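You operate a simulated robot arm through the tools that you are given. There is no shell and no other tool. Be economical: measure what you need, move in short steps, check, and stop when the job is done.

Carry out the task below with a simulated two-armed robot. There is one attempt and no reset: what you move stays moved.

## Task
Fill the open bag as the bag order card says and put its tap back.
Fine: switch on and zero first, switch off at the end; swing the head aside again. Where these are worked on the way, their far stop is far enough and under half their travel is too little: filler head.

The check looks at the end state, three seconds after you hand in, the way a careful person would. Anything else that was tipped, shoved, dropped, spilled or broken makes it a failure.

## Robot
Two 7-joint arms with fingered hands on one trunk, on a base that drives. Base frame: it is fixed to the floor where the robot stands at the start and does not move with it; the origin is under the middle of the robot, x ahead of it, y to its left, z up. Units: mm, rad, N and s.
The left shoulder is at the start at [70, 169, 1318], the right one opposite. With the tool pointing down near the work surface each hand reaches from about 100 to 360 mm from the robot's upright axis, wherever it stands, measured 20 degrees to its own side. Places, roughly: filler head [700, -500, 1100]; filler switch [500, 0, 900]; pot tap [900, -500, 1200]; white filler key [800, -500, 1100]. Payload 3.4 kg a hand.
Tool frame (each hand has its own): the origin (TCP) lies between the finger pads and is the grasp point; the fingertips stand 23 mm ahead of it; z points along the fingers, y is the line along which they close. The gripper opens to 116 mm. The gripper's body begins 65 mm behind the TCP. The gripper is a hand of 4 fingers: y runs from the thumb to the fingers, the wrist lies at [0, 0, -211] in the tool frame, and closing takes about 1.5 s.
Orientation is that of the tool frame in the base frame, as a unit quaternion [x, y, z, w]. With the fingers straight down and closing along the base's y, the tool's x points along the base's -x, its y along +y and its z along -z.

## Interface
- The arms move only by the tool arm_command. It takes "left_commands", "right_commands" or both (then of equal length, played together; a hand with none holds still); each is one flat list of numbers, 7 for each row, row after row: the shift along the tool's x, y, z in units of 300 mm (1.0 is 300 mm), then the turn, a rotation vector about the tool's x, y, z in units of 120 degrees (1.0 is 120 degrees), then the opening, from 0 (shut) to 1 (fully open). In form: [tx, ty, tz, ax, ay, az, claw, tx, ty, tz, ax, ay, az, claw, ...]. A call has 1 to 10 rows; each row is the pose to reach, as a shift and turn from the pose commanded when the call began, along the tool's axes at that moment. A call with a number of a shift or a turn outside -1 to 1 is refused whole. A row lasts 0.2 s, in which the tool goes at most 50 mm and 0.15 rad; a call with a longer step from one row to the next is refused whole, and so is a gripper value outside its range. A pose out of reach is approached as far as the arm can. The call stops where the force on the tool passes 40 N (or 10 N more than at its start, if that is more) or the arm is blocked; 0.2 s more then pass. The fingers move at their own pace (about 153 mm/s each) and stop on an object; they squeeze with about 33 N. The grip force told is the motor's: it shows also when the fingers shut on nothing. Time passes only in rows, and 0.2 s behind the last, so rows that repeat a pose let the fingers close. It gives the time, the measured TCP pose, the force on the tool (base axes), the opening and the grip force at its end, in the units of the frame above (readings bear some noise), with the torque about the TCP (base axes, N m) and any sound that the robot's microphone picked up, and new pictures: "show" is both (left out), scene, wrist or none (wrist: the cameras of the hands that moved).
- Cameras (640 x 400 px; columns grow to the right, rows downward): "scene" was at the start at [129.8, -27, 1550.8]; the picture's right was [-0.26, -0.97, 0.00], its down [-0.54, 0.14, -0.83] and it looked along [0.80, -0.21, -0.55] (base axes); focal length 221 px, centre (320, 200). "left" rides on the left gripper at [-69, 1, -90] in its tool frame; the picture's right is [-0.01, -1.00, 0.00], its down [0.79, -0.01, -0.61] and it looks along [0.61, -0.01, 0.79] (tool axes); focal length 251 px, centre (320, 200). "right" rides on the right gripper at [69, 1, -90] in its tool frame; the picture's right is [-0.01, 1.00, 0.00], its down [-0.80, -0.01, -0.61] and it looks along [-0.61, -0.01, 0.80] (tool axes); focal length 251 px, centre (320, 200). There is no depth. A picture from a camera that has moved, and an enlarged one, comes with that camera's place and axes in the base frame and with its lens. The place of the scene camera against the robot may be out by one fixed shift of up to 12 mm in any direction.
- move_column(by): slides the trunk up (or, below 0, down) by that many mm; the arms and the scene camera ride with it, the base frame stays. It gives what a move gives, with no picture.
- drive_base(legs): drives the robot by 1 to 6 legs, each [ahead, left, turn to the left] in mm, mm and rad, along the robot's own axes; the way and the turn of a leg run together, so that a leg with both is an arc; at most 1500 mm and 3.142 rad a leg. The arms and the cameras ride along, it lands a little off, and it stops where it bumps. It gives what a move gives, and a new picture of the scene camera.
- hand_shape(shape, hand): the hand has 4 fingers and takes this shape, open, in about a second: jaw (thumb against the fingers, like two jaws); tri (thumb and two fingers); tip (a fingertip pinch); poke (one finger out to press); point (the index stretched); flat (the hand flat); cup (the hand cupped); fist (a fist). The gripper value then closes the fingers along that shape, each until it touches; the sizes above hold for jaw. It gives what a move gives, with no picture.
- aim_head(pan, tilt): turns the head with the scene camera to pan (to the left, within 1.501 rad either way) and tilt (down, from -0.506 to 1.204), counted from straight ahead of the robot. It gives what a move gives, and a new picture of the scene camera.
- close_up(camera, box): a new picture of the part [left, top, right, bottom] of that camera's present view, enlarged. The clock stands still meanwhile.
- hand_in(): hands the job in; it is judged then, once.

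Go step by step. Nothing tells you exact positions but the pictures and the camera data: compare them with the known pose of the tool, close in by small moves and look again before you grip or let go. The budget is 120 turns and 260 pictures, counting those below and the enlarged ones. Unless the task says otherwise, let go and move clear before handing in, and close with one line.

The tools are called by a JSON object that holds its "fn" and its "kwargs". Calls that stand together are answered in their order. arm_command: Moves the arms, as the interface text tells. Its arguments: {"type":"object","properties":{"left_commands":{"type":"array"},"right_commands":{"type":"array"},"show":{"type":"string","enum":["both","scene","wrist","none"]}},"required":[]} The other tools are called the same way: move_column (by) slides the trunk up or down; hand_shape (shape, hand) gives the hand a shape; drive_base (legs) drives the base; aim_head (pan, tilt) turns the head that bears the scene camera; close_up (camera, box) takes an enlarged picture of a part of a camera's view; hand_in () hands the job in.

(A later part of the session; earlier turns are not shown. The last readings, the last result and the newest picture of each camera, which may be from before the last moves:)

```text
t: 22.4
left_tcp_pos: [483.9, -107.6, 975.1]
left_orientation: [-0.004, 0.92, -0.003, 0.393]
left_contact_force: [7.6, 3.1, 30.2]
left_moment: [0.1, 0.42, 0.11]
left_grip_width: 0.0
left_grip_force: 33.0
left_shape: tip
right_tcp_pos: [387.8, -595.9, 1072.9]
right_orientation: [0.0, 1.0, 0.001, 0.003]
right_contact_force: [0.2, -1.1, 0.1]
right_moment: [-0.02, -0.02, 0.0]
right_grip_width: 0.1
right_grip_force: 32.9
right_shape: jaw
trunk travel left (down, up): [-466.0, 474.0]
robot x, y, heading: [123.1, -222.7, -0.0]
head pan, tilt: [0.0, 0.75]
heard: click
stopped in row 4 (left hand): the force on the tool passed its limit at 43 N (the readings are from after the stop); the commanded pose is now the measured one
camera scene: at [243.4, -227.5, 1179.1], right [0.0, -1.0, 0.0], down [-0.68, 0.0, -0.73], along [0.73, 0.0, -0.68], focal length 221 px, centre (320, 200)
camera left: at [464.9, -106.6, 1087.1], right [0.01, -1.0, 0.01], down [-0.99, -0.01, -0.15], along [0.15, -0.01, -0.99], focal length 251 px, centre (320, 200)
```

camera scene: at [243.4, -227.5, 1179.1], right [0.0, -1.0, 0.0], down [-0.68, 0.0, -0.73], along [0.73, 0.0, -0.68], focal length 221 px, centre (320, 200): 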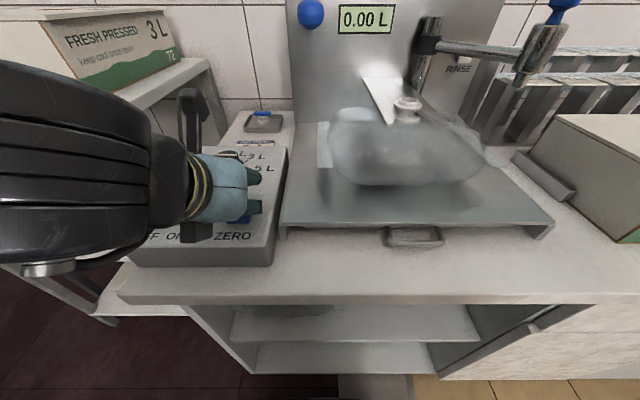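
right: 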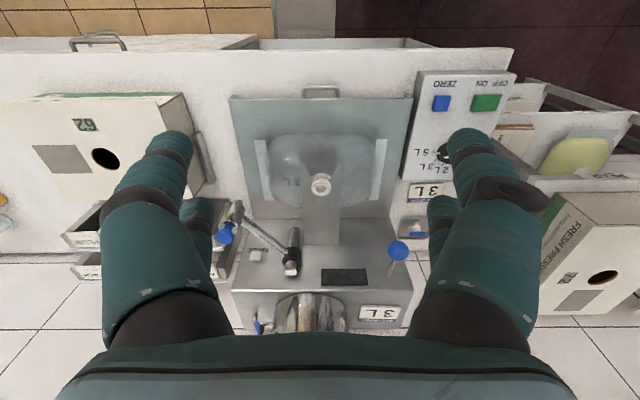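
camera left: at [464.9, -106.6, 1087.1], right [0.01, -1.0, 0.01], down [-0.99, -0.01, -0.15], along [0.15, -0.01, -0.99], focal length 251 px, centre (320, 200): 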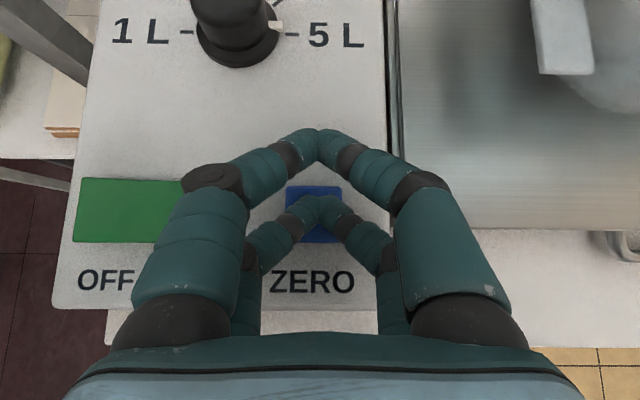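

The display reads 0.00 L. Next I'll raise, straighten the hand above the dial axis at about (592,-55), and try the three-finger shape for the round knob.

{"fn": "move_column", "kwargs": {"by": 80}}

{"fn": "arm_command", "kwargs": {"left_commands": [-0.04, 0.03, 0.04, 0, 0.064, 0, 0, -0.08, 0.06, 0.08, 0, 0.128, 0, 0, -0.12, 0.09, 0.12, 0, 0.192, 0, 0, -0.17, 0.12, 0.17, 0, 0.256, 0, 0, -0.21, 0.15, 0.21, 0, 0.32, 0, 0, -0.255, 0.177, 0.255, 0, 0.385, 0, 0], "show": "none"}}

{"fn": "hand_shape", "kwargs": {"shape": "tri", "hand": "left"}}

{"fn": "arm_command", "kwargs": {"left_commands": [0, 0, 0, 0, 0, 0, 0.6, 0, 0, 0, 0, 0, 0, 0.6, 0, 0, 0, 0, 0, 0, 0.6], "show": "both"}}

```text
t: 23.6
left_tcp_pos: [486.1, -105.3, 1049.7]
left_orientation: [-0.002, 0.922, -0.002, 0.386]
left_contact_force: [-0.3, 0.5, 0.5]
left_moment: [0.02, -0.01, -0.02]
left_grip_width: 0.0
left_grip_force: 33.1
left_shape: tip
right_tcp_pos: [392.2, -596.0, 1152.1]
right_orientation: [0.001, 1.0, 0.0, 0.0]
right_contact_force: [0.0, 0.4, -0.3]
right_moment: [-0.02, -0.01, 0.01]
right_grip_width: 0.2
right_grip_force: 33.2
right_shape: jaw
trunk travel left (down, up): [-546.0, 394.0]
robot x, y, heading: [121.8, -223.3, -0.0]
head pan, tilt: [0.0, 0.75]
```

```text
t: 25.0
left_tcp_pos: [594.8, -52.3, 1049.4]
left_orientation: [-0.001, 1.0, -0.003, -0.008]
left_contact_force: [0.1, 0.3, 0.4]
left_moment: [-0.01, -0.01, -0.01]
left_grip_width: 0.1
left_grip_force: 33.7
left_shape: tip
right_tcp_pos: [395.4, -595.1, 1151.2]
right_orientation: [0.001, 1.0, 0.0, 0.0]
right_contact_force: [0.6, 0.9, 0.3]
right_moment: [0.0, 0.03, -0.01]
right_grip_width: 0.0
right_grip_force: 32.8
right_shape: jaw
trunk travel left (down, up): [-546.0, 394.0]
robot x, y, heading: [124.2, -218.8, 0.001]
head pan, tilt: [0.0, 0.75]
```

```text
t: 25.9
left_tcp_pos: [593.7, -52.3, 1049.4]
left_orientation: [0.0, 1.0, -0.003, -0.007]
left_contact_force: [-0.5, -0.3, -0.9]
left_moment: [-0.02, 0.03, 0.01]
left_grip_width: 116.1
left_grip_force: 0.0
left_shape: tri
right_tcp_pos: [394.0, -596.1, 1151.3]
right_orientation: [0.001, 1.0, 0.0, -0.001]
right_contact_force: [0.5, 0.2, 0.1]
right_moment: [0.03, 0.04, -0.04]
right_grip_width: 0.2
right_grip_force: 33.1
right_shape: jaw
trunk travel left (down, up): [-546.0, 394.0]
robot x, y, heading: [123.7, -218.7, 0.003]
head pan, tilt: [0.0, 0.75]
```

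```text
t: 26.7
left_tcp_pos: [594.3, -50.8, 1049.6]
left_orientation: [-0.001, 1.0, -0.003, -0.007]
left_contact_force: [-0.4, 0.1, 0.1]
left_moment: [-0.01, 0.03, 0.01]
left_grip_width: 70.2
left_grip_force: 0.1
left_shape: tri
right_tcp_pos: [392.0, -595.2, 1152.4]
right_orientation: [0.001, 1.0, 0.001, 0.0]
right_contact_force: [0.3, -0.3, -0.2]
right_moment: [-0.03, -0.02, 0.02]
right_grip_width: 0.0
right_grip_force: 33.2
right_shape: jaw
trunk travel left (down, up): [-546.0, 394.0]
robot x, y, heading: [122.5, -222.7, 0.0]
head pan, tilt: [0.0, 0.75]
camera scene: at [248.8, -226.2, 1257.8], right [0.0, -1.0, 0.0], down [-0.68, 0.0, -0.73], along [0.73, 0.0, -0.68], focal length 221 px, centre (320, 200)
camera left: at [664.0, -52.1, 1138.6], right [0.01, -1.0, 0.0], down [-0.79, -0.01, 0.62], along [-0.62, -0.01, -0.79], focal length 251 px, centre (320, 200)
```

scene: 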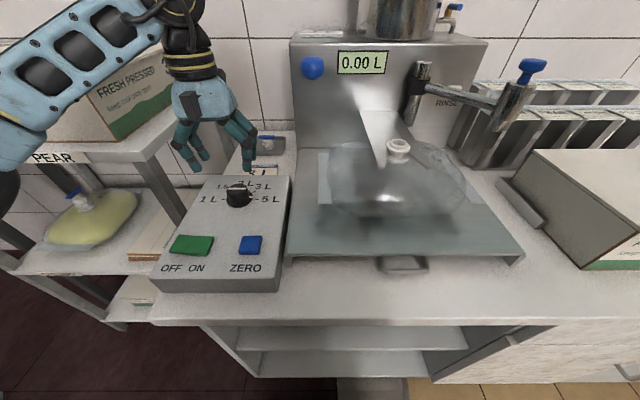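
left: 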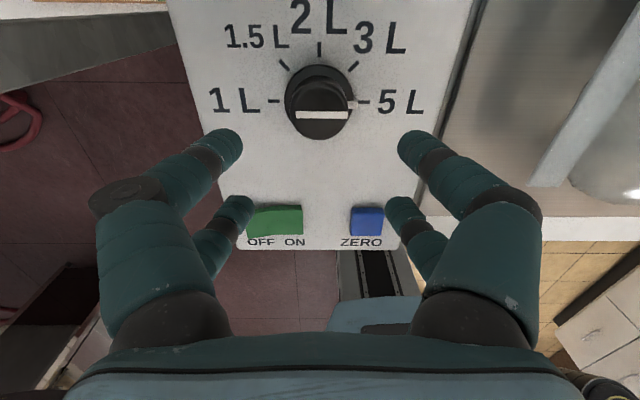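

The dial axis is at about (600,-53), and the hand is nearly centred over it. I'll nudge x by 6 mm, lower with the trunk 75 mm and check before gripping.

{"fn": "arm_command", "kwargs": {"left_commands": [-0.02, -0.005, 0, 0, 0, 0, 0.6], "show": "none"}}

{"fn": "move_column", "kwargs": {"by": -72}}

{"fn": "arm_command", "kwargs": {"left_commands": [0, 0, 0, 0, 0, 0, 0.6], "show": "both"}}

{"fn": "close_up", "kwargs": {"camera": "scene", "box": [140, 80, 340, 205]}}

```text
t: 27.1
left_tcp_pos: [599.9, -53.6, 1049.7]
left_orientation: [-0.001, 1.0, -0.003, -0.008]
left_contact_force: [-0.2, 0.0, 0.3]
left_moment: [0.02, 0.03, -0.04]
left_grip_width: 70.0
left_grip_force: 0.0
left_shape: tri
right_tcp_pos: [393.2, -594.9, 1152.9]
right_orientation: [0.001, 1.0, 0.0, 0.0]
right_contact_force: [-0.6, 0.7, 0.7]
right_moment: [0.0, 0.0, 0.02]
right_grip_width: 0.0
right_grip_force: 33.4
right_shape: jaw
trunk travel left (down, up): [-546.0, 394.0]
robot x, y, heading: [125.1, -220.7, -0.003]
head pan, tilt: [0.0, 0.75]
```

```text
t: 28.2
left_tcp_pos: [600.2, -53.7, 977.5]
left_orientation: [-0.001, 1.0, -0.003, -0.007]
left_contact_force: [0.2, 0.5, -0.3]
left_moment: [0.02, 0.02, -0.03]
left_grip_width: 70.0
left_grip_force: 0.0
left_shape: tri
right_tcp_pos: [393.4, -596.4, 1080.6]
right_orientation: [0.0, 1.0, 0.0, 0.001]
right_contact_force: [0.4, 0.2, -0.6]
right_moment: [-0.03, -0.01, -0.02]
right_grip_width: 0.0
right_grip_force: 33.5
right_shape: jaw
trunk travel left (down, up): [-474.0, 466.0]
robot x, y, heading: [122.0, -220.4, -0.007]
head pan, tilt: [0.0, 0.75]
```

```text
t: 28.6
left_tcp_pos: [600.0, -53.4, 977.6]
left_orientation: [-0.001, 1.0, -0.003, -0.007]
left_contact_force: [0.2, -0.3, -0.4]
left_moment: [0.0, 0.01, 0.02]
left_grip_width: 70.1
left_grip_force: 0.0
left_shape: tri
right_tcp_pos: [393.7, -594.7, 1080.2]
right_orientation: [0.001, 1.0, 0.0, 0.001]
right_contact_force: [-0.2, 0.1, 1.0]
right_moment: [-0.03, -0.05, 0.03]
right_grip_width: 0.3
right_grip_force: 33.2
right_shape: jaw
trunk travel left (down, up): [-474.0, 466.0]
robot x, y, heading: [125.3, -220.1, -0.003]
head pan, tilt: [0.0, 0.75]
camera scene: at [248.9, -226.3, 1185.8], right [0.0, -1.0, 0.0], down [-0.68, 0.0, -0.73], along [0.73, 0.0, -0.68], focal length 221 px, centre (320, 200)
camera left: at [669.7, -53.6, 1066.5], right [0.01, -1.0, 0.0], down [-0.79, -0.01, 0.62], along [-0.62, -0.01, -0.79], focal length 251 px, centre (320, 200)
```

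scene: 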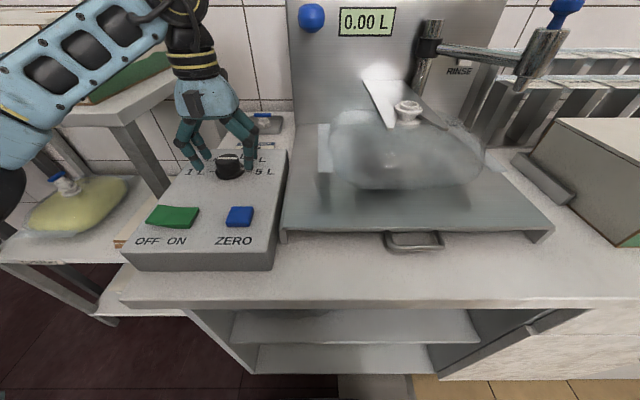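
left: 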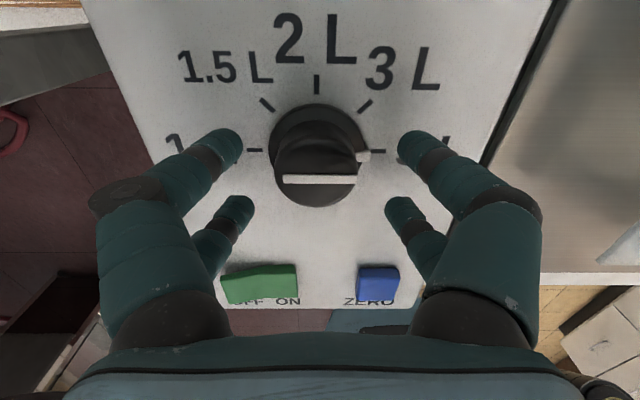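

```text
3.20 times, centred on (240, 142) of scene
camera zoom: at [248.9, -226.3, 1185.8], right [0.0, -1.0, 0.0], down [-0.68, 0.0, -0.73], along [0.73, 0.0, -0.68], focal length 708 px, centre (576, 384)
```

zoom: 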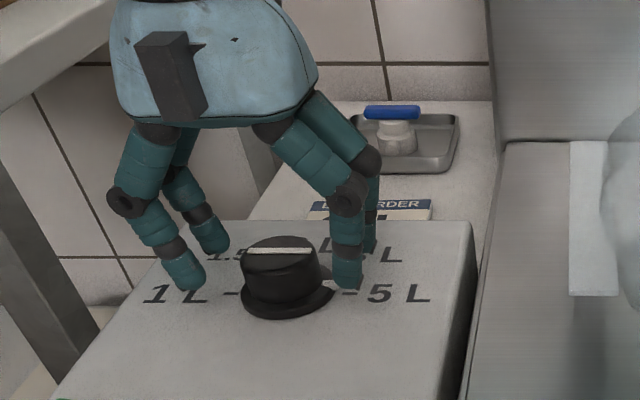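

{"fn": "arm_command", "kwargs": {"left_commands": [0, 0, 0.03, 0, 0, 0, 0.6, 0, 0, 0.06, 0, 0, 0, 0.6], "show": "wrist"}}

{"fn": "close_up", "kwargs": {"camera": "scene", "box": [160, 100, 288, 180]}}

```text
t: 29.2
left_tcp_pos: [598.6, -53.3, 959.7]
left_orientation: [-0.001, 1.0, -0.002, -0.008]
left_contact_force: [0.1, 0.5, 0.7]
left_moment: [0.01, 0.02, -0.01]
left_grip_width: 70.2
left_grip_force: 0.1
left_shape: tri
right_tcp_pos: [392.7, -595.2, 1081.0]
right_orientation: [0.002, 1.0, 0.0, 0.0]
right_contact_force: [0.0, 0.6, 0.3]
right_moment: [0.0, 0.0, 0.01]
right_grip_width: 0.1
right_grip_force: 33.0
right_shape: jaw
trunk travel left (down, up): [-474.0, 466.0]
robot x, y, heading: [123.4, -223.8, -0.003]
head pan, tilt: [0.0, 0.75]
camera left: at [668.4, -52.6, 1048.6], right [0.01, -1.0, 0.0], down [-0.79, -0.01, 0.62], along [-0.62, -0.01, -0.79], focal length 251 px, centre (320, 200)
```

left: 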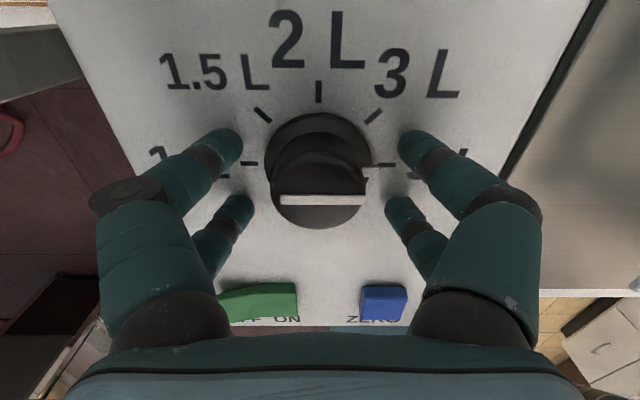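

```text
5.00 times, centred on (224, 140) of scene
camera zoom: at [248.9, -226.1, 1185.8], right [0.0, -1.0, 0.0], down [-0.68, 0.0, -0.73], along [0.73, 0.0, -0.68], focal length 1106 px, centre (800, 500)
```

zoom: 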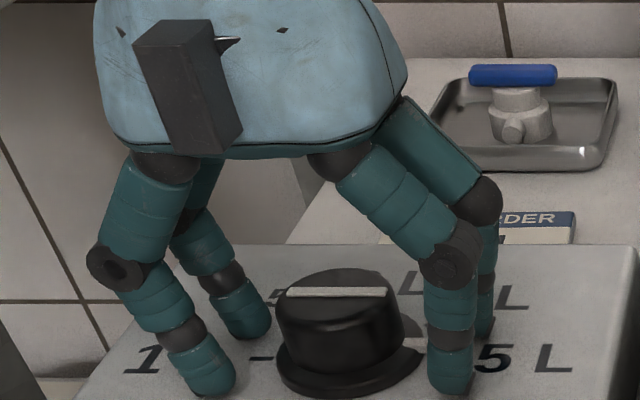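

The fingertips are beside the cap, just above the panel. I'll close on it.

{"fn": "arm_command", "kwargs": {"left_commands": [0, 0, 0, 0, 0, 0, 0, 0, 0, 0, 0, 0, 0, 0, 0, 0, 0, 0, 0, 0, 0, 0, 0, 0, 0, 0, 0, 0], "show": "wrist"}}

{"fn": "close_up", "kwargs": {"camera": "scene", "box": [160, 100, 288, 180]}}

```text
t: 30.2
left_tcp_pos: [596.4, -52.5, 962.2]
left_orientation: [-0.001, 1.0, -0.002, -0.006]
left_contact_force: [-1.0, 2.3, 17.7]
left_moment: [-0.02, -0.11, -0.02]
left_grip_width: 28.3
left_grip_force: 33.1
left_shape: tri
right_tcp_pos: [390.2, -595.9, 1080.2]
right_orientation: [0.001, 1.0, 0.0, 0.001]
right_contact_force: [-0.2, -0.7, 0.4]
right_moment: [0.01, 0.01, -0.01]
right_grip_width: 0.2
right_grip_force: 32.7
right_shape: jaw
trunk travel left (down, up): [-474.0, 466.0]
robot x, y, heading: [126.0, -224.6, 0.001]
head pan, tilt: [0.0, 0.75]
camera left: at [666.2, -52.9, 1050.7], right [0.01, -1.0, 0.0], down [-0.79, -0.01, 0.61], along [-0.61, -0.01, -0.79], focal length 251 px, centre (320, 200)
```

left: 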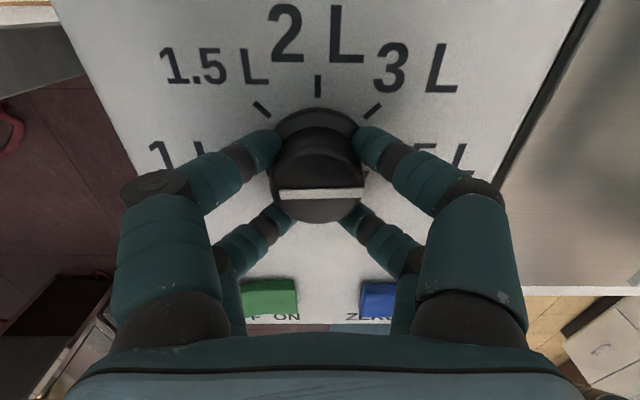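

```text
5.00 times, centred on (224, 140) of scene
camera zoom: at [246.4, -226.6, 1186.2], right [0.0, -1.0, 0.0], down [-0.68, 0.0, -0.73], along [0.73, 0.0, -0.68], focal length 1106 px, centre (800, 500)
```

zoom: 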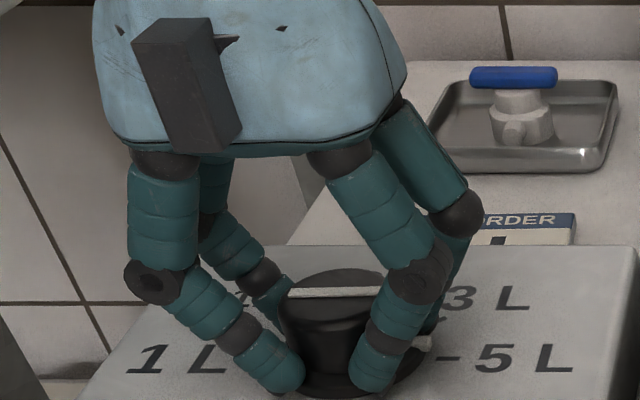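

Grip is on the cap, 28 mm wide. I'll ease up 3 mm and turn 45° counter-clockwise.

{"fn": "arm_command", "kwargs": {"left_commands": [0, 0, -0.01, 0, 0, 0, 0, 0, 0, -0.01, 0, 0, -0.0625, 0, 0, 0, -0.01, 0, 0, -0.125, 0, 0, 0, -0.01, 0, 0, -0.1875, 0, 0, 0, -0.01, 0, 0, -0.25, 0, 0, 0, -0.01, 0, 0, -0.3125, 0, 0, 0, -0.01, 0, 0, -0.375, 0, 0, 0, -0.01, 0, 0, -0.375, 0], "show": "wrist"}}

{"fn": "close_up", "kwargs": {"camera": "scene", "box": [160, 100, 288, 180]}}

```text
t: 32.0
left_tcp_pos: [598.0, -56.6, 965.5]
left_orientation: [-0.384, 0.923, 0.0, -0.005]
left_contact_force: [-5.1, -13.8, 7.2]
left_moment: [-0.46, -0.64, -0.05]
left_grip_width: 24.1
left_grip_force: 32.8
left_shape: tri
right_tcp_pos: [389.5, -598.0, 1079.3]
right_orientation: [0.001, 1.0, 0.002, 0.0]
right_contact_force: [0.0, 0.5, -0.5]
right_moment: [0.0, -0.05, 0.0]
right_grip_width: 0.0
right_grip_force: 32.7
right_shape: jaw
trunk travel left (down, up): [-474.0, 466.0]
robot x, y, heading: [124.3, -223.6, -0.007]
head pan, tilt: [0.0, 0.75]
camera left: at [647.4, -8.5, 1054.5], right [0.72, -0.7, -0.01], down [-0.55, -0.57, 0.61], along [-0.43, -0.44, -0.79], focal length 251 px, centre (320, 200)
```

left: 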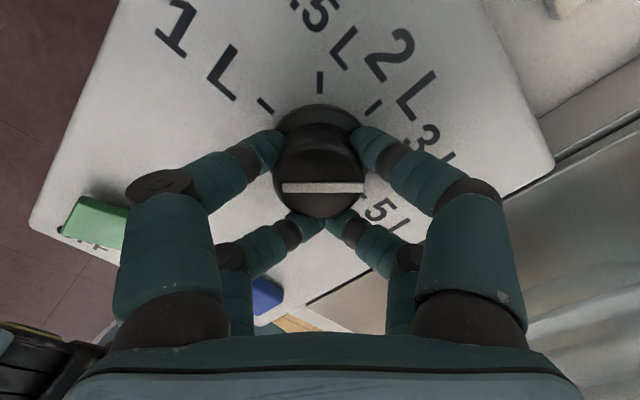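

```text
5.00 times, centred on (224, 140) of scene
camera zoom: at [246.9, -229.9, 1186.1], right [0.0, -1.0, 0.0], down [-0.68, 0.0, -0.73], along [0.73, 0.0, -0.68], focal length 1106 px, centre (800, 500)
```

zoom: 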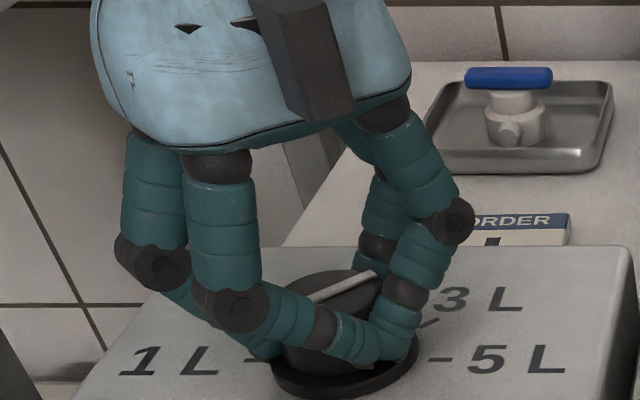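

The knob turned with the hand. I'll let go, rise and look at the pointer.

{"fn": "arm_command", "kwargs": {"left_commands": [0, 0, 0, 0, 0, 0, 0.5, 0, 0, 0, 0, 0, 0, 0.5, 0, 0, 0, 0, 0, 0, 0.5, 0, 0, -0.12, 0, 0, 0, 0.5, 0, 0, -0.25, 0, 0, 0, 0.5], "show": "wrist"}}

{"fn": "close_up", "kwargs": {"camera": "scene", "box": [160, 110, 288, 190]}}

```text
t: 33.2
left_tcp_pos: [600.2, -53.1, 1039.1]
left_orientation: [-0.383, 0.924, 0.002, -0.005]
left_contact_force: [1.0, -0.1, -0.2]
left_moment: [0.0, -0.03, -0.02]
left_grip_width: 57.6
left_grip_force: 0.0
left_shape: tri
right_tcp_pos: [392.0, -596.5, 1080.3]
right_orientation: [0.001, 1.0, 0.001, 0.001]
right_contact_force: [0.1, 0.3, 0.1]
right_moment: [0.04, -0.05, -0.01]
right_grip_width: 0.0
right_grip_force: 33.0
right_shape: jaw
trunk travel left (down, up): [-474.0, 466.0]
robot x, y, heading: [119.4, -220.9, -0.002]
head pan, tilt: [0.0, 0.75]
camera left: at [650.0, -6.3, 1127.9], right [0.71, -0.7, -0.01], down [-0.55, -0.57, 0.62], along [-0.43, -0.44, -0.79], focal length 251 px, centre (320, 200)
```

left: 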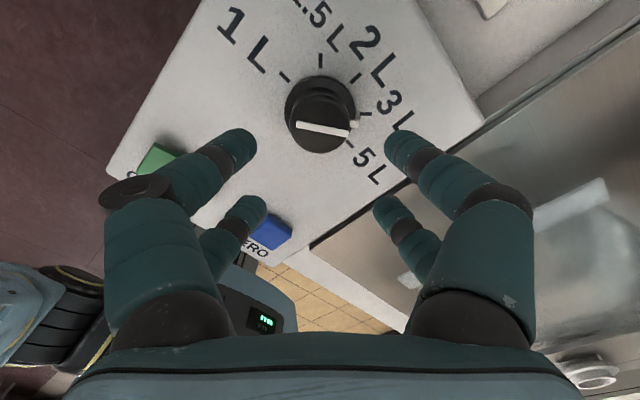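

```text
5.00 times, centred on (224, 150) of scene
camera zoom: at [247.7, -227.2, 1185.8], right [0.0, -1.0, 0.0], down [-0.68, 0.0, -0.73], along [0.73, 0.0, -0.68], focal length 1106 px, centre (800, 450)
```

zoom: 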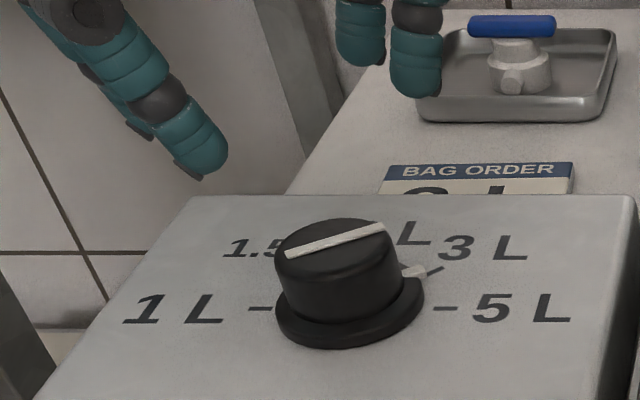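

{"fn": "close_up", "kwargs": {"camera": "left", "box": [240, 40, 400, 140]}}

{"fn": "close_up", "kwargs": {"camera": "scene", "box": [205, 145, 269, 185]}}

```text
4.00 times, centred on (320, 90) of left
camera zoom: at [650.0, -6.3, 1127.9], right [0.71, -0.7, -0.01], down [-0.55, -0.57, 0.62], along [-0.43, -0.44, -0.79], focal length 1006 px, centre (320, 640)
```

zoom: 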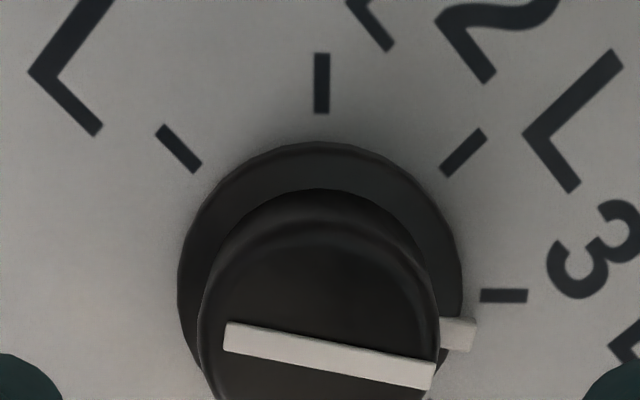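

```text
10.00 times, centred on (237, 165) of scene
camera zoom: at [247.7, -227.2, 1185.8], right [0.0, -1.0, 0.0], down [-0.68, 0.0, -0.73], along [0.73, 0.0, -0.68], focal length 2213 px, centre (1150, 550)
```

zoom: 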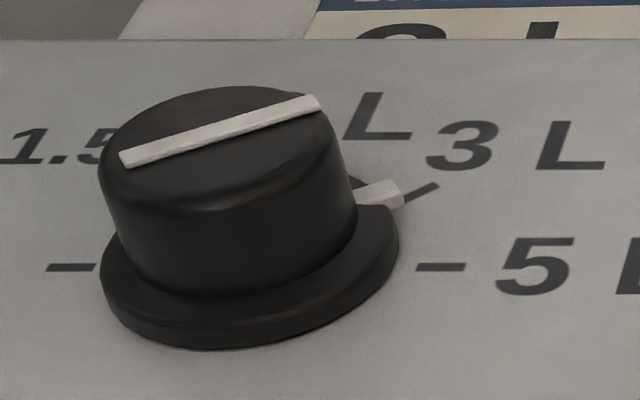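

The pointer stopped about 9–10° short of 3 L, so I'll regrip and turn by that much more.

{"fn": "arm_command", "kwargs": {"left_commands": [0, 0, 0.13, 0, 0, 0, 0.5, 0, 0, 0.248, 0, 0, 0, 0.5, 0, 0, 0.248, 0, 0, 0, 0, 0, 0, 0.248, 0, 0, 0, 0, 0, 0, 0.248, 0, 0, 0, 0, 0, 0, 0.248, 0, 0, -0.045, 0, 0, 0, 0.248, 0, 0, -0.085, 0, 0, 0, 0.248, 0, 0, -0.085, 0], "show": "none"}}

{"fn": "arm_command", "kwargs": {"left_commands": [0, 0, 0, 0, 0, 0, 0.5, 0, 0, 0, 0, 0, 0, 0.5, 0, 0, 0, 0, 0, 0, 0.5, 0, 0, -0.12, 0, 0, 0, 0.5, 0, 0, -0.25, 0, 0, 0, 0.5], "show": "none"}}

{"fn": "close_up", "kwargs": {"camera": "left", "box": [240, 40, 400, 140]}}

{"fn": "close_up", "kwargs": {"camera": "scene", "box": [205, 145, 269, 185]}}

```text
t: 35.0
left_tcp_pos: [600.5, -53.9, 965.2]
left_orientation: [-0.465, 0.885, 0.0, -0.006]
left_contact_force: [16.3, 6.8, 29.1]
left_moment: [0.22, -1.02, -0.05]
left_grip_width: 22.4
left_grip_force: 32.9
left_shape: tri
right_tcp_pos: [392.7, -594.2, 1081.2]
right_orientation: [0.002, 1.0, 0.0, 0.0]
right_contact_force: [0.5, 0.6, -0.2]
right_moment: [0.0, 0.02, -0.01]
right_grip_width: 0.2
right_grip_force: 32.5
right_shape: jaw
trunk travel left (down, up): [-474.0, 466.0]
robot x, y, heading: [123.0, -222.9, -0.001]
head pan, tilt: [0.0, 0.75]
```

```text
t: 36.2
left_tcp_pos: [599.5, -53.4, 1039.7]
left_orientation: [-0.464, 0.886, 0.001, -0.007]
left_contact_force: [-0.7, 1.3, 0.7]
left_moment: [-0.01, -0.03, -0.03]
left_grip_width: 57.7
left_grip_force: 0.1
left_shape: tri
right_tcp_pos: [391.3, -596.4, 1081.6]
right_orientation: [0.001, 1.0, 0.001, 0.001]
right_contact_force: [0.1, 0.2, -0.4]
right_moment: [-0.05, -0.02, -0.03]
right_grip_width: 0.0
right_grip_force: 33.3
right_shape: jaw
trunk travel left (down, up): [-474.0, 466.0]
robot x, y, heading: [118.1, -225.4, 0.003]
head pan, tilt: [0.0, 0.75]
```

```text
4.00 times, centred on (320, 90) of left
camera zoom: at [638.6, 2.1, 1129.6], right [0.83, -0.56, -0.01], down [-0.44, -0.65, 0.62], along [-0.35, -0.51, -0.79], focal length 1006 px, centre (320, 640)
```

zoom: 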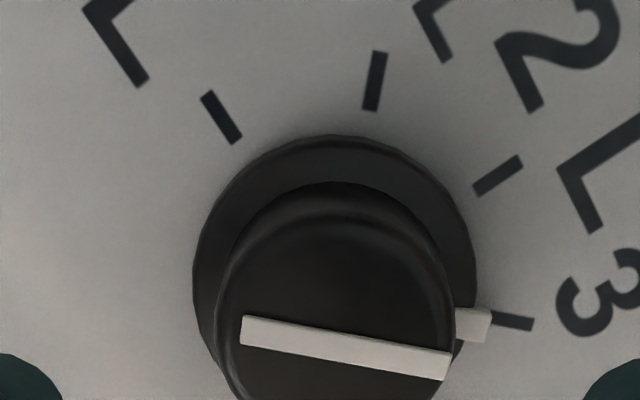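

```text
10.00 times, centred on (237, 165) of scene
camera zoom: at [247.6, -226.9, 1185.8], right [0.0, -1.0, 0.0], down [-0.68, 0.0, -0.73], along [0.73, 0.0, -0.68], focal length 2213 px, centre (1150, 550)
```

zoom: 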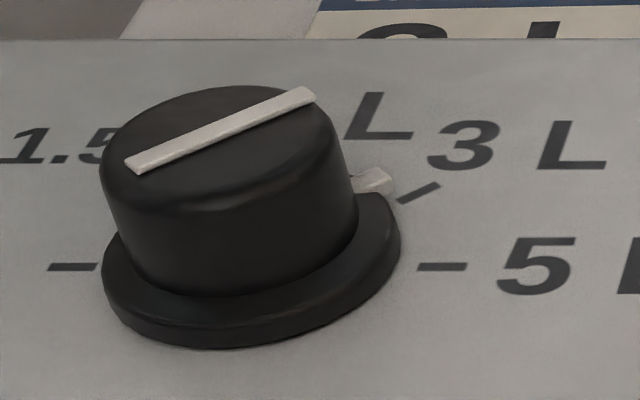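

The indicator bar now lies along the 3 L tick. Next comes the filler head, so I'll look at it and at the lever again from here.

{"fn": "aim_head", "kwargs": {"pan": -0.35, "tilt": 0.4}}

{"fn": "close_up", "kwargs": {"camera": "scene", "box": [200, 100, 520, 300]}}

{"fn": "close_up", "kwargs": {"camera": "right", "box": [160, 100, 480, 300]}}

```text
t: 37.0
left_tcp_pos: [599.0, -52.6, 1038.8]
left_orientation: [-0.464, 0.886, 0.001, -0.007]
left_contact_force: [-0.7, -0.2, 0.8]
left_moment: [-0.03, 0.06, 0.01]
left_grip_width: 57.7
left_grip_force: 0.1
left_shape: tri
right_tcp_pos: [392.6, -597.0, 1079.9]
right_orientation: [0.001, 1.0, -0.001, 0.0]
right_contact_force: [-0.4, -0.5, -0.2]
right_moment: [0.04, -0.04, 0.03]
right_grip_width: 0.0
right_grip_force: 33.2
right_shape: jaw
trunk travel left (down, up): [-474.0, 466.0]
robot x, y, heading: [123.9, -223.9, -0.001]
head pan, tilt: [-0.351, 0.4]
camera scene: at [252.9, -258.0, 1216.8], right [-0.34, -0.94, 0.0], down [-0.37, 0.13, -0.92], along [0.86, -0.32, -0.39], focal length 221 px, centre (320, 200)
```

scene: 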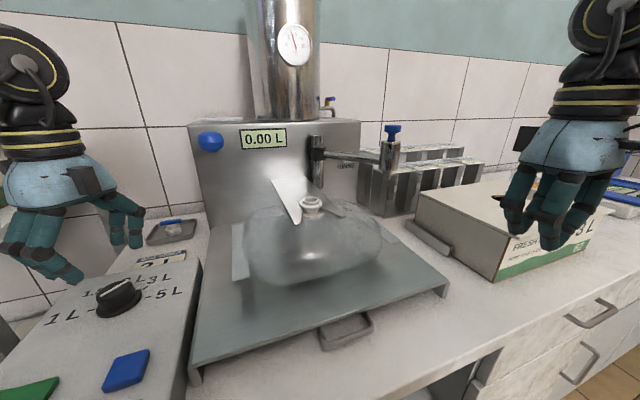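

```text
2.00 times, centred on (360, 200) of scene
camera zoom: at [252.9, -258.0, 1216.8], right [-0.34, -0.94, 0.0], down [-0.37, 0.13, -0.92], along [0.86, -0.32, -0.39], focal length 442 px, centre (240, 200)
```

zoom: 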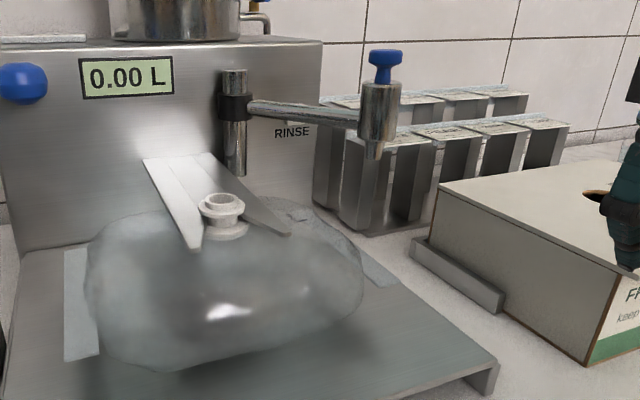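

```text
2.00 times, centred on (320, 200) of right
camera zoom: at [323.7, -594.6, 1170.7], right [0.01, 1.0, 0.0], down [0.79, -0.01, 0.61], along [0.61, -0.01, -0.79], focal length 503 px, centre (320, 200)
```

zoom: 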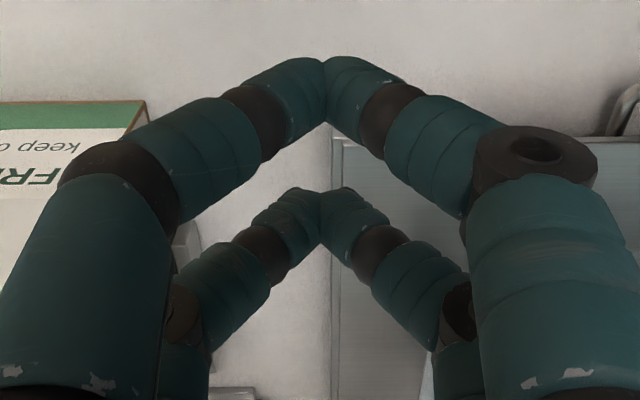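

The head body is at about (636,-553), z 1100–1155. I'll tilt the right hand forward 45°, open about 75 mm, and bring it in front of the head to cage it.

{"fn": "arm_command", "kwargs": {"right_commands": [-0.06, 0.025, -0.04, 0, -0.0625, 0, 0.3, -0.12, 0.05, -0.08, 0, -0.125, 0, 0.65, -0.18, 0.075, -0.12, 0, -0.1875, 0, 0.65, -0.24, 0.1, -0.15, 0, -0.25, 0, 0.65, -0.3, 0.125, -0.167, 0, -0.3125, 0, 0.65, -0.357, 0.147, -0.167, 0, -0.375, 0, 0.65], "show": "both"}}

```text
t: 38.4
left_tcp_pos: [600.3, -53.2, 1039.9]
left_orientation: [-0.464, 0.886, 0.001, -0.007]
left_contact_force: [0.7, 0.1, 0.0]
left_moment: [-0.03, 0.02, -0.03]
left_grip_width: 57.6
left_grip_force: 0.0
left_shape: tri
right_tcp_pos: [500.8, -553.8, 1130.9]
right_orientation: [0.001, 0.924, 0.001, 0.383]
right_contact_force: [-0.2, 0.6, -0.4]
right_moment: [-0.03, 0.0, 0.04]
right_grip_width: 75.0
right_grip_force: 0.0
right_shape: jaw
trunk travel left (down, up): [-474.0, 466.0]
robot x, y, heading: [118.9, -222.5, -0.003]
head pan, tilt: [-0.351, 0.4]
camera scene: at [252.7, -258.2, 1216.9], right [-0.35, -0.94, 0.0], down [-0.37, 0.13, -0.92], along [0.86, -0.32, -0.39], focal length 221 px, centre (320, 200)
camera right: at [388.2, -552.8, 1146.3], right [0.01, 1.0, 0.01], down [0.13, -0.01, 0.99], along [0.99, -0.01, -0.13], focal length 251 px, centre (320, 200)
```

scene: 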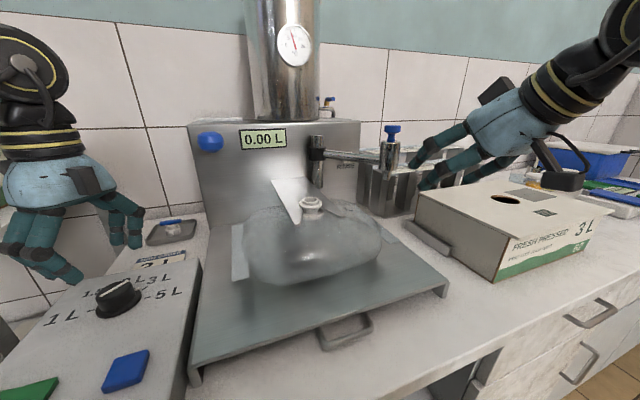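
right: 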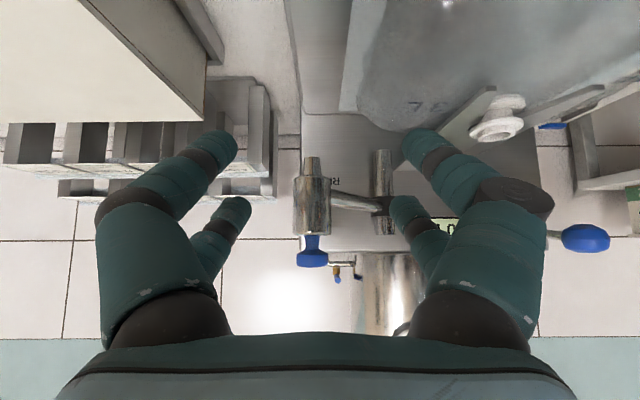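

Body centre is at y≈-560, z≈1120. I'll advance to cage it between the fingers.

{"fn": "arm_command", "kwargs": {"right_commands": [-0.08, -0.023, 0.1, 0, 0, 0, 0.65, -0.18, -0.023, 0.21, 0, 0, 0, 0.65, -0.24, -0.023, 0.28, 0, 0, 0, 0.65], "show": "both"}}

{"fn": "close_up", "kwargs": {"camera": "scene", "box": [280, 90, 520, 240]}}

```text
t: 39.2
left_tcp_pos: [600.2, -54.1, 1039.5]
left_orientation: [-0.465, 0.886, 0.001, -0.008]
left_contact_force: [0.5, -0.4, 0.5]
left_moment: [0.01, 0.02, 0.0]
left_grip_width: 57.5
left_grip_force: 0.1
left_shape: tri
right_tcp_pos: [613.1, -555.8, 1123.6]
right_orientation: [0.001, 0.924, -0.001, 0.382]
right_contact_force: [0.0, 0.5, 0.0]
right_moment: [0.04, -0.01, -0.02]
right_grip_width: 75.1
right_grip_force: 0.0
right_shape: jaw
trunk travel left (down, up): [-474.0, 466.0]
robot x, y, heading: [124.2, -221.2, -0.005]
head pan, tilt: [-0.351, 0.4]
camera scene: at [253.7, -258.1, 1216.7], right [-0.35, -0.94, 0.0], down [-0.37, 0.13, -0.92], along [0.86, -0.32, -0.39], focal length 221 px, centre (320, 200)
camera right: at [501.4, -554.6, 1138.5], right [0.01, 1.0, 0.01], down [0.13, -0.01, 0.99], along [0.99, -0.01, -0.13], focal length 251 px, centre (320, 200)
```

scene: 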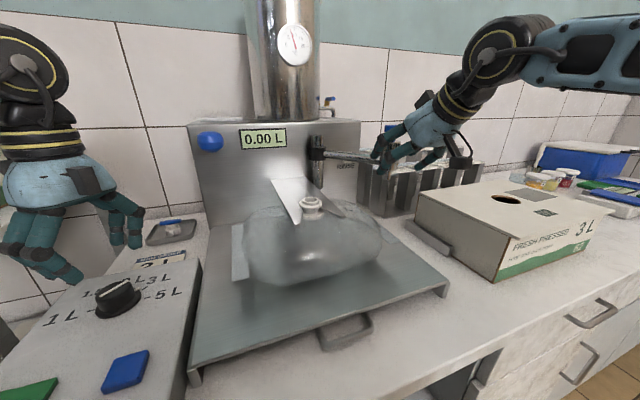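
right: 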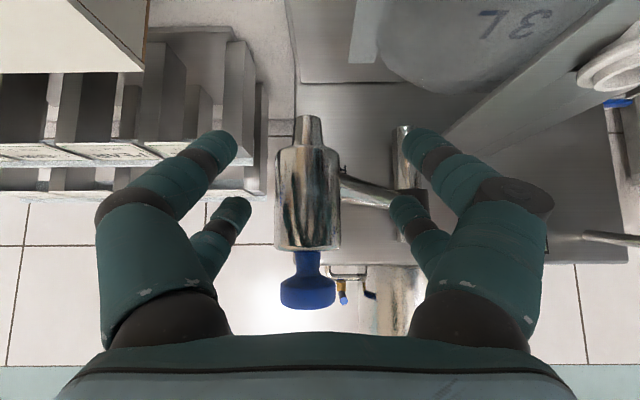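

```text
2.67 times, centred on (400, 165) of scene
camera zoom: at [253.7, -258.1, 1216.7], right [-0.35, -0.94, 0.0], down [-0.37, 0.13, -0.92], along [0.86, -0.32, -0.39], focal length 590 px, centre (107, 293)
```

zoom: 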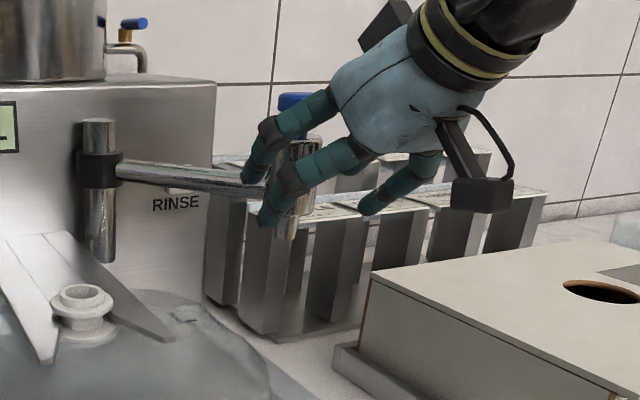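

The head is at about (652,-562). I'll move in the rest of the way and narrow the cage.

{"fn": "arm_command", "kwargs": {"right_commands": [-0.04, -0.022, 0.03, 0, 0, 0, 0.65, -0.078, -0.022, 0.059, 0, 0, 0, 0.65, -0.078, -0.022, 0.059, 0, 0, 0, 0.52, -0.078, -0.022, 0.059, 0, 0, 0, 0.52], "show": "wrist"}}

{"fn": "close_up", "kwargs": {"camera": "scene", "box": [320, 100, 480, 200]}}

```text
t: 40.2
left_tcp_pos: [599.6, -53.4, 1039.7]
left_orientation: [-0.464, 0.886, 0.002, -0.007]
left_contact_force: [0.6, -0.1, 0.1]
left_moment: [0.03, -0.04, 0.02]
left_grip_width: 57.5
left_grip_force: 0.0
left_shape: tri
right_tcp_pos: [640.9, -563.0, 1126.5]
right_orientation: [0.0, 0.924, 0.0, 0.382]
right_contact_force: [-0.3, 0.7, 0.1]
right_moment: [-0.03, 0.01, -0.01]
right_grip_width: 61.1
right_grip_force: 0.1
right_shape: jaw
trunk travel left (down, up): [-474.0, 466.0]
robot x, y, heading: [124.2, -221.0, -0.0]
head pan, tilt: [-0.351, 0.4]
camera right: at [529.4, -563.0, 1142.1], right [0.01, 1.0, 0.01], down [0.13, -0.01, 0.99], along [0.99, -0.01, -0.13], focal length 251 px, centre (320, 200)
```

right: 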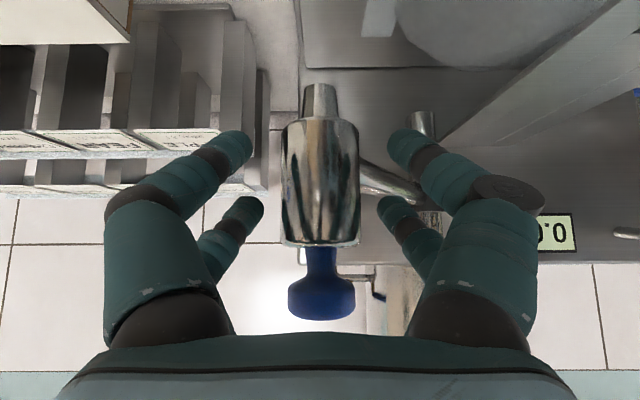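

```text
4.00 times, centred on (400, 150) of scene
camera zoom: at [253.2, -258.1, 1216.8], right [-0.35, -0.94, 0.0], down [-0.37, 0.13, -0.92], along [0.86, -0.32, -0.39], focal length 885 px, centre (0, 400)
```

zoom: 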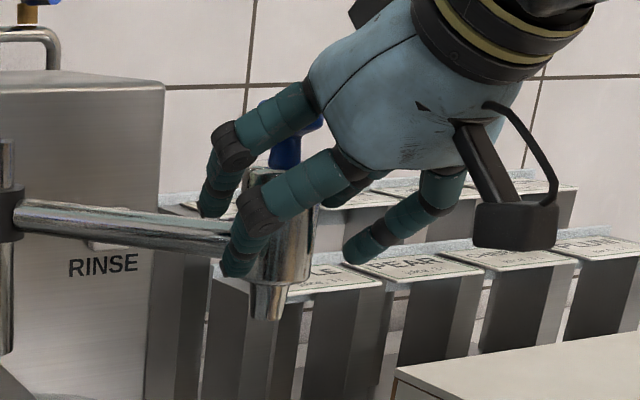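

I'll go 14 mm deeper for a firm cage, then sweep the head along its arc toward the neck.

{"fn": "arm_command", "kwargs": {"right_commands": [-0.033, 0.01, 0.033, 0, 0, 0, 0.52, 0.0, 0.08, 0.0, 0, 0, 0, 0.52, 0.018, 0.155, -0.018, 0, 0, 0, 0.52, 0.044, 0.26, -0.044, 0, 0, 0, 0.52, 0.056, 0.36, -0.056, 0, 0, 0, 0.52], "show": "both"}}

```text
t: 41.4
left_tcp_pos: [599.7, -53.4, 1039.8]
left_orientation: [-0.464, 0.886, 0.001, -0.008]
left_contact_force: [-0.3, -0.5, 0.2]
left_moment: [0.01, -0.01, 0.01]
left_grip_width: 57.5
left_grip_force: 0.0
left_shape: tri
right_tcp_pos: [615.4, -458.8, 1123.7]
right_orientation: [0.001, 0.924, 0.0, 0.383]
right_contact_force: [0.2, -1.6, 5.7]
right_moment: [0.13, 0.38, -0.29]
right_grip_width: 37.7
right_grip_force: 28.0
right_shape: jaw
trunk travel left (down, up): [-474.0, 466.0]
robot x, y, heading: [121.8, -221.3, -0.002]
head pan, tilt: [-0.351, 0.4]
camera scene: at [252.7, -257.8, 1217.0], right [-0.35, -0.94, 0.0], down [-0.37, 0.13, -0.92], along [0.86, -0.32, -0.39], focal length 221 px, centre (320, 200)
camera right: at [502.6, -456.7, 1140.3], right [0.01, 1.0, 0.01], down [0.13, -0.01, 0.99], along [0.99, -0.01, -0.13], focal length 251 px, centre (320, 200)
```

scene: 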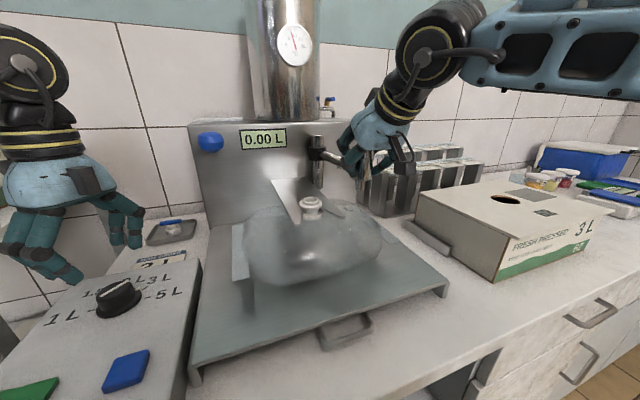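
right: 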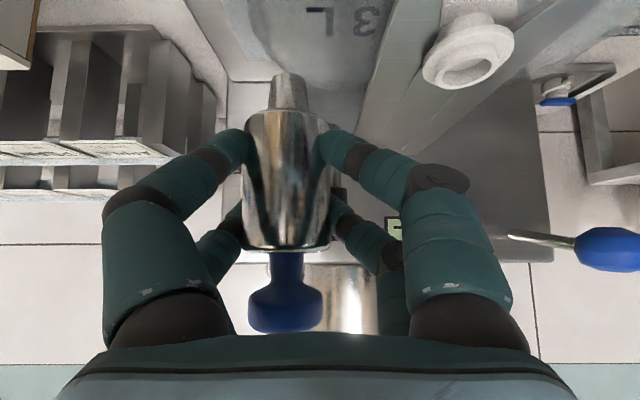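

The head follows. I'll keep going along the arc toward the neck until it reaches the stop.

{"fn": "arm_command", "kwargs": {"right_commands": [0, 0.065, 0, 0, 0, 0, 0.52, 0, 0.13, 0, 0, 0, 0, 0.52, -0.003, 0.18, 0.003, 0, 0, 0, 0.52, -0.01, 0.23, 0.01, 0, 0, 0, 0.52, -0.018, 0.27, 0.018, 0, 0, 0, 0.52], "show": "both"}}

{"fn": "close_up", "kwargs": {"camera": "scene", "box": [240, 110, 400, 230]}}

```text
t: 42.6
left_tcp_pos: [597.5, -55.0, 1041.5]
left_orientation: [-0.464, 0.886, 0.002, -0.006]
left_contact_force: [0.0, 0.0, -0.6]
left_moment: [0.01, 0.01, 0.02]
left_grip_width: 57.5
left_grip_force: 0.1
left_shape: tri
right_tcp_pos: [621.9, -380.5, 1124.6]
right_orientation: [0.003, 0.924, 0.001, 0.383]
right_contact_force: [7.6, -14.7, 29.1]
right_moment: [-0.26, 1.29, -2.49]
right_grip_width: 31.5
right_grip_force: 32.8
right_shape: jaw
trunk travel left (down, up): [-474.0, 466.0]
robot x, y, heading: [118.2, -221.4, -0.002]
head pan, tilt: [-0.351, 0.4]
camera scene: at [251.2, -260.7, 1217.1], right [-0.35, -0.94, 0.0], down [-0.36, 0.14, -0.92], along [0.86, -0.32, -0.39], focal length 221 px, centre (320, 200)
camera right: at [509.5, -378.5, 1140.0], right [0.01, 1.0, 0.01], down [0.13, -0.01, 0.99], along [0.99, -0.01, -0.13], focal length 251 px, centre (320, 200)
```

scene: 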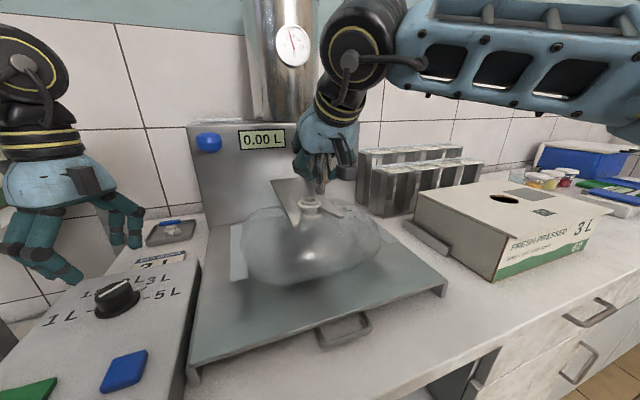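
right: 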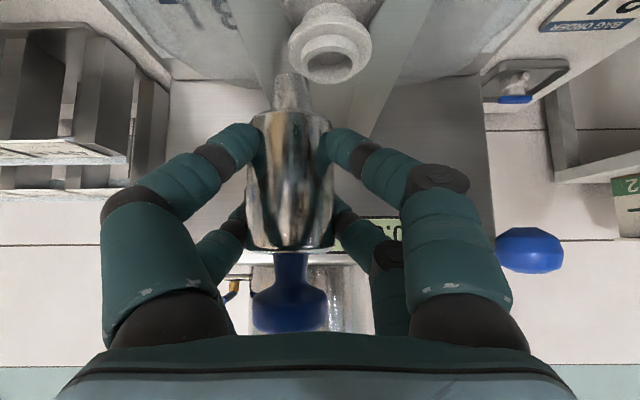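

```text
3.33 times, centred on (320, 170) of scene
camera zoom: at [251.2, -260.7, 1217.1], right [-0.35, -0.94, 0.0], down [-0.36, 0.14, -0.92], along [0.86, -0.32, -0.39], focal length 738 px, centre (320, 300)
```

zoom: 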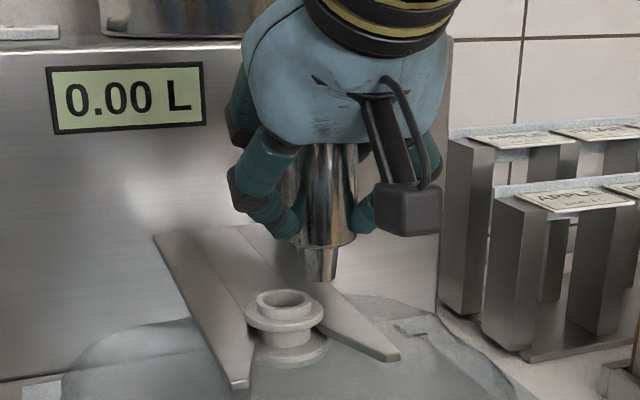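

About 20 mm remain to the neck. I'll relax the squeeze, then push on.

{"fn": "arm_command", "kwargs": {"right_commands": [0, 0, 0, 0, 0, 0, 0.6, 0, 0, 0, 0, 0, 0, 0.6], "show": "none"}}

{"fn": "arm_command", "kwargs": {"right_commands": [0, 0.05, 0, 0, 0, 0, 0.6, -0.005, 0.09, 0.005, 0, 0, 0, 0.6, -0.01, 0.13, 0.01, 0, 0, 0, 0.6], "show": "both"}}

{"fn": "close_up", "kwargs": {"camera": "scene", "box": [240, 110, 400, 230]}}

```text
t: 43.2
left_tcp_pos: [600.2, -52.9, 1039.6]
left_orientation: [-0.465, 0.885, 0.001, -0.006]
left_contact_force: [-0.5, -0.3, -0.4]
left_moment: [0.0, -0.03, -0.02]
left_grip_width: 57.4
left_grip_force: 0.0
left_shape: tri
right_tcp_pos: [623.8, -376.8, 1121.4]
right_orientation: [0.0, 0.925, 0.001, 0.381]
right_contact_force: [0.0, -1.4, -0.1]
right_moment: [0.01, -0.01, 0.03]
right_grip_width: 69.2
right_grip_force: 0.0
right_shape: jaw
trunk travel left (down, up): [-474.0, 466.0]
robot x, y, heading: [120.5, -220.8, -0.006]
head pan, tilt: [-0.351, 0.4]
```

```text
t: 44.0
left_tcp_pos: [598.5, -56.6, 1039.9]
left_orientation: [-0.463, 0.886, 0.003, -0.006]
left_contact_force: [0.6, 0.7, 0.9]
left_moment: [0.0, 0.0, 0.01]
left_grip_width: 57.4
left_grip_force: 0.0
left_shape: tri
right_tcp_pos: [625.8, -342.1, 1126.0]
right_orientation: [0.005, 0.924, 0.0, 0.382]
right_contact_force: [-4.5, -14.8, 2.2]
right_moment: [0.03, 0.1, -0.24]
right_grip_width: 54.7
right_grip_force: 12.0
right_shape: jaw
trunk travel left (down, up): [-474.0, 466.0]
robot x, y, heading: [122.3, -221.4, 0.001]
head pan, tilt: [-0.351, 0.4]
camera scene: at [251.5, -260.8, 1217.0], right [-0.35, -0.94, 0.0], down [-0.36, 0.14, -0.92], along [0.86, -0.32, -0.39], focal length 221 px, centre (320, 200)
camera right: at [513.5, -341.5, 1140.1], right [0.02, 1.0, 0.01], down [0.13, -0.01, 0.99], along [0.99, -0.01, -0.13], focal length 251 px, centre (320, 200)
```

scene: 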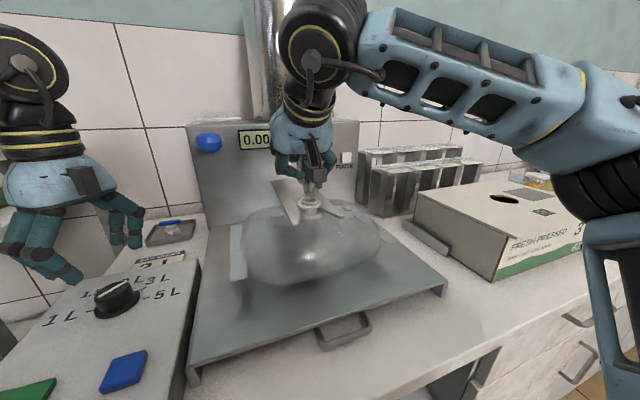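
right: 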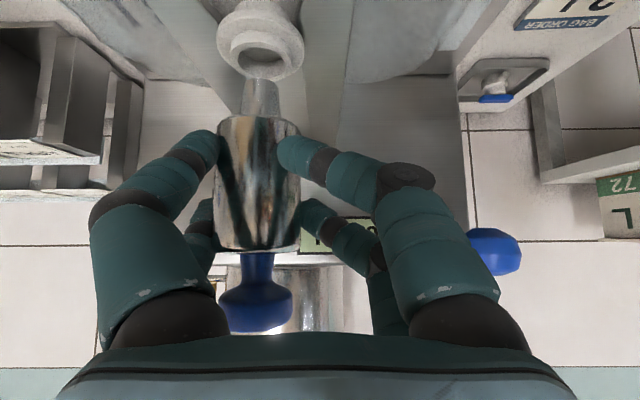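

```text
3.33 times, centred on (320, 170) of scene
camera zoom: at [251.5, -260.8, 1217.0], right [-0.35, -0.94, 0.0], down [-0.36, 0.14, -0.92], along [0.86, -0.32, -0.39], focal length 738 px, centre (320, 300)
```

zoom: 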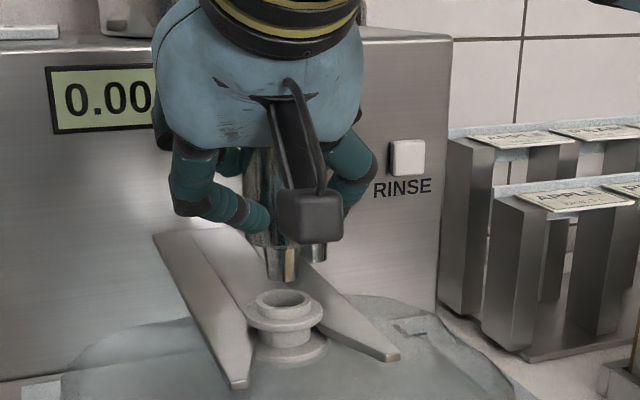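

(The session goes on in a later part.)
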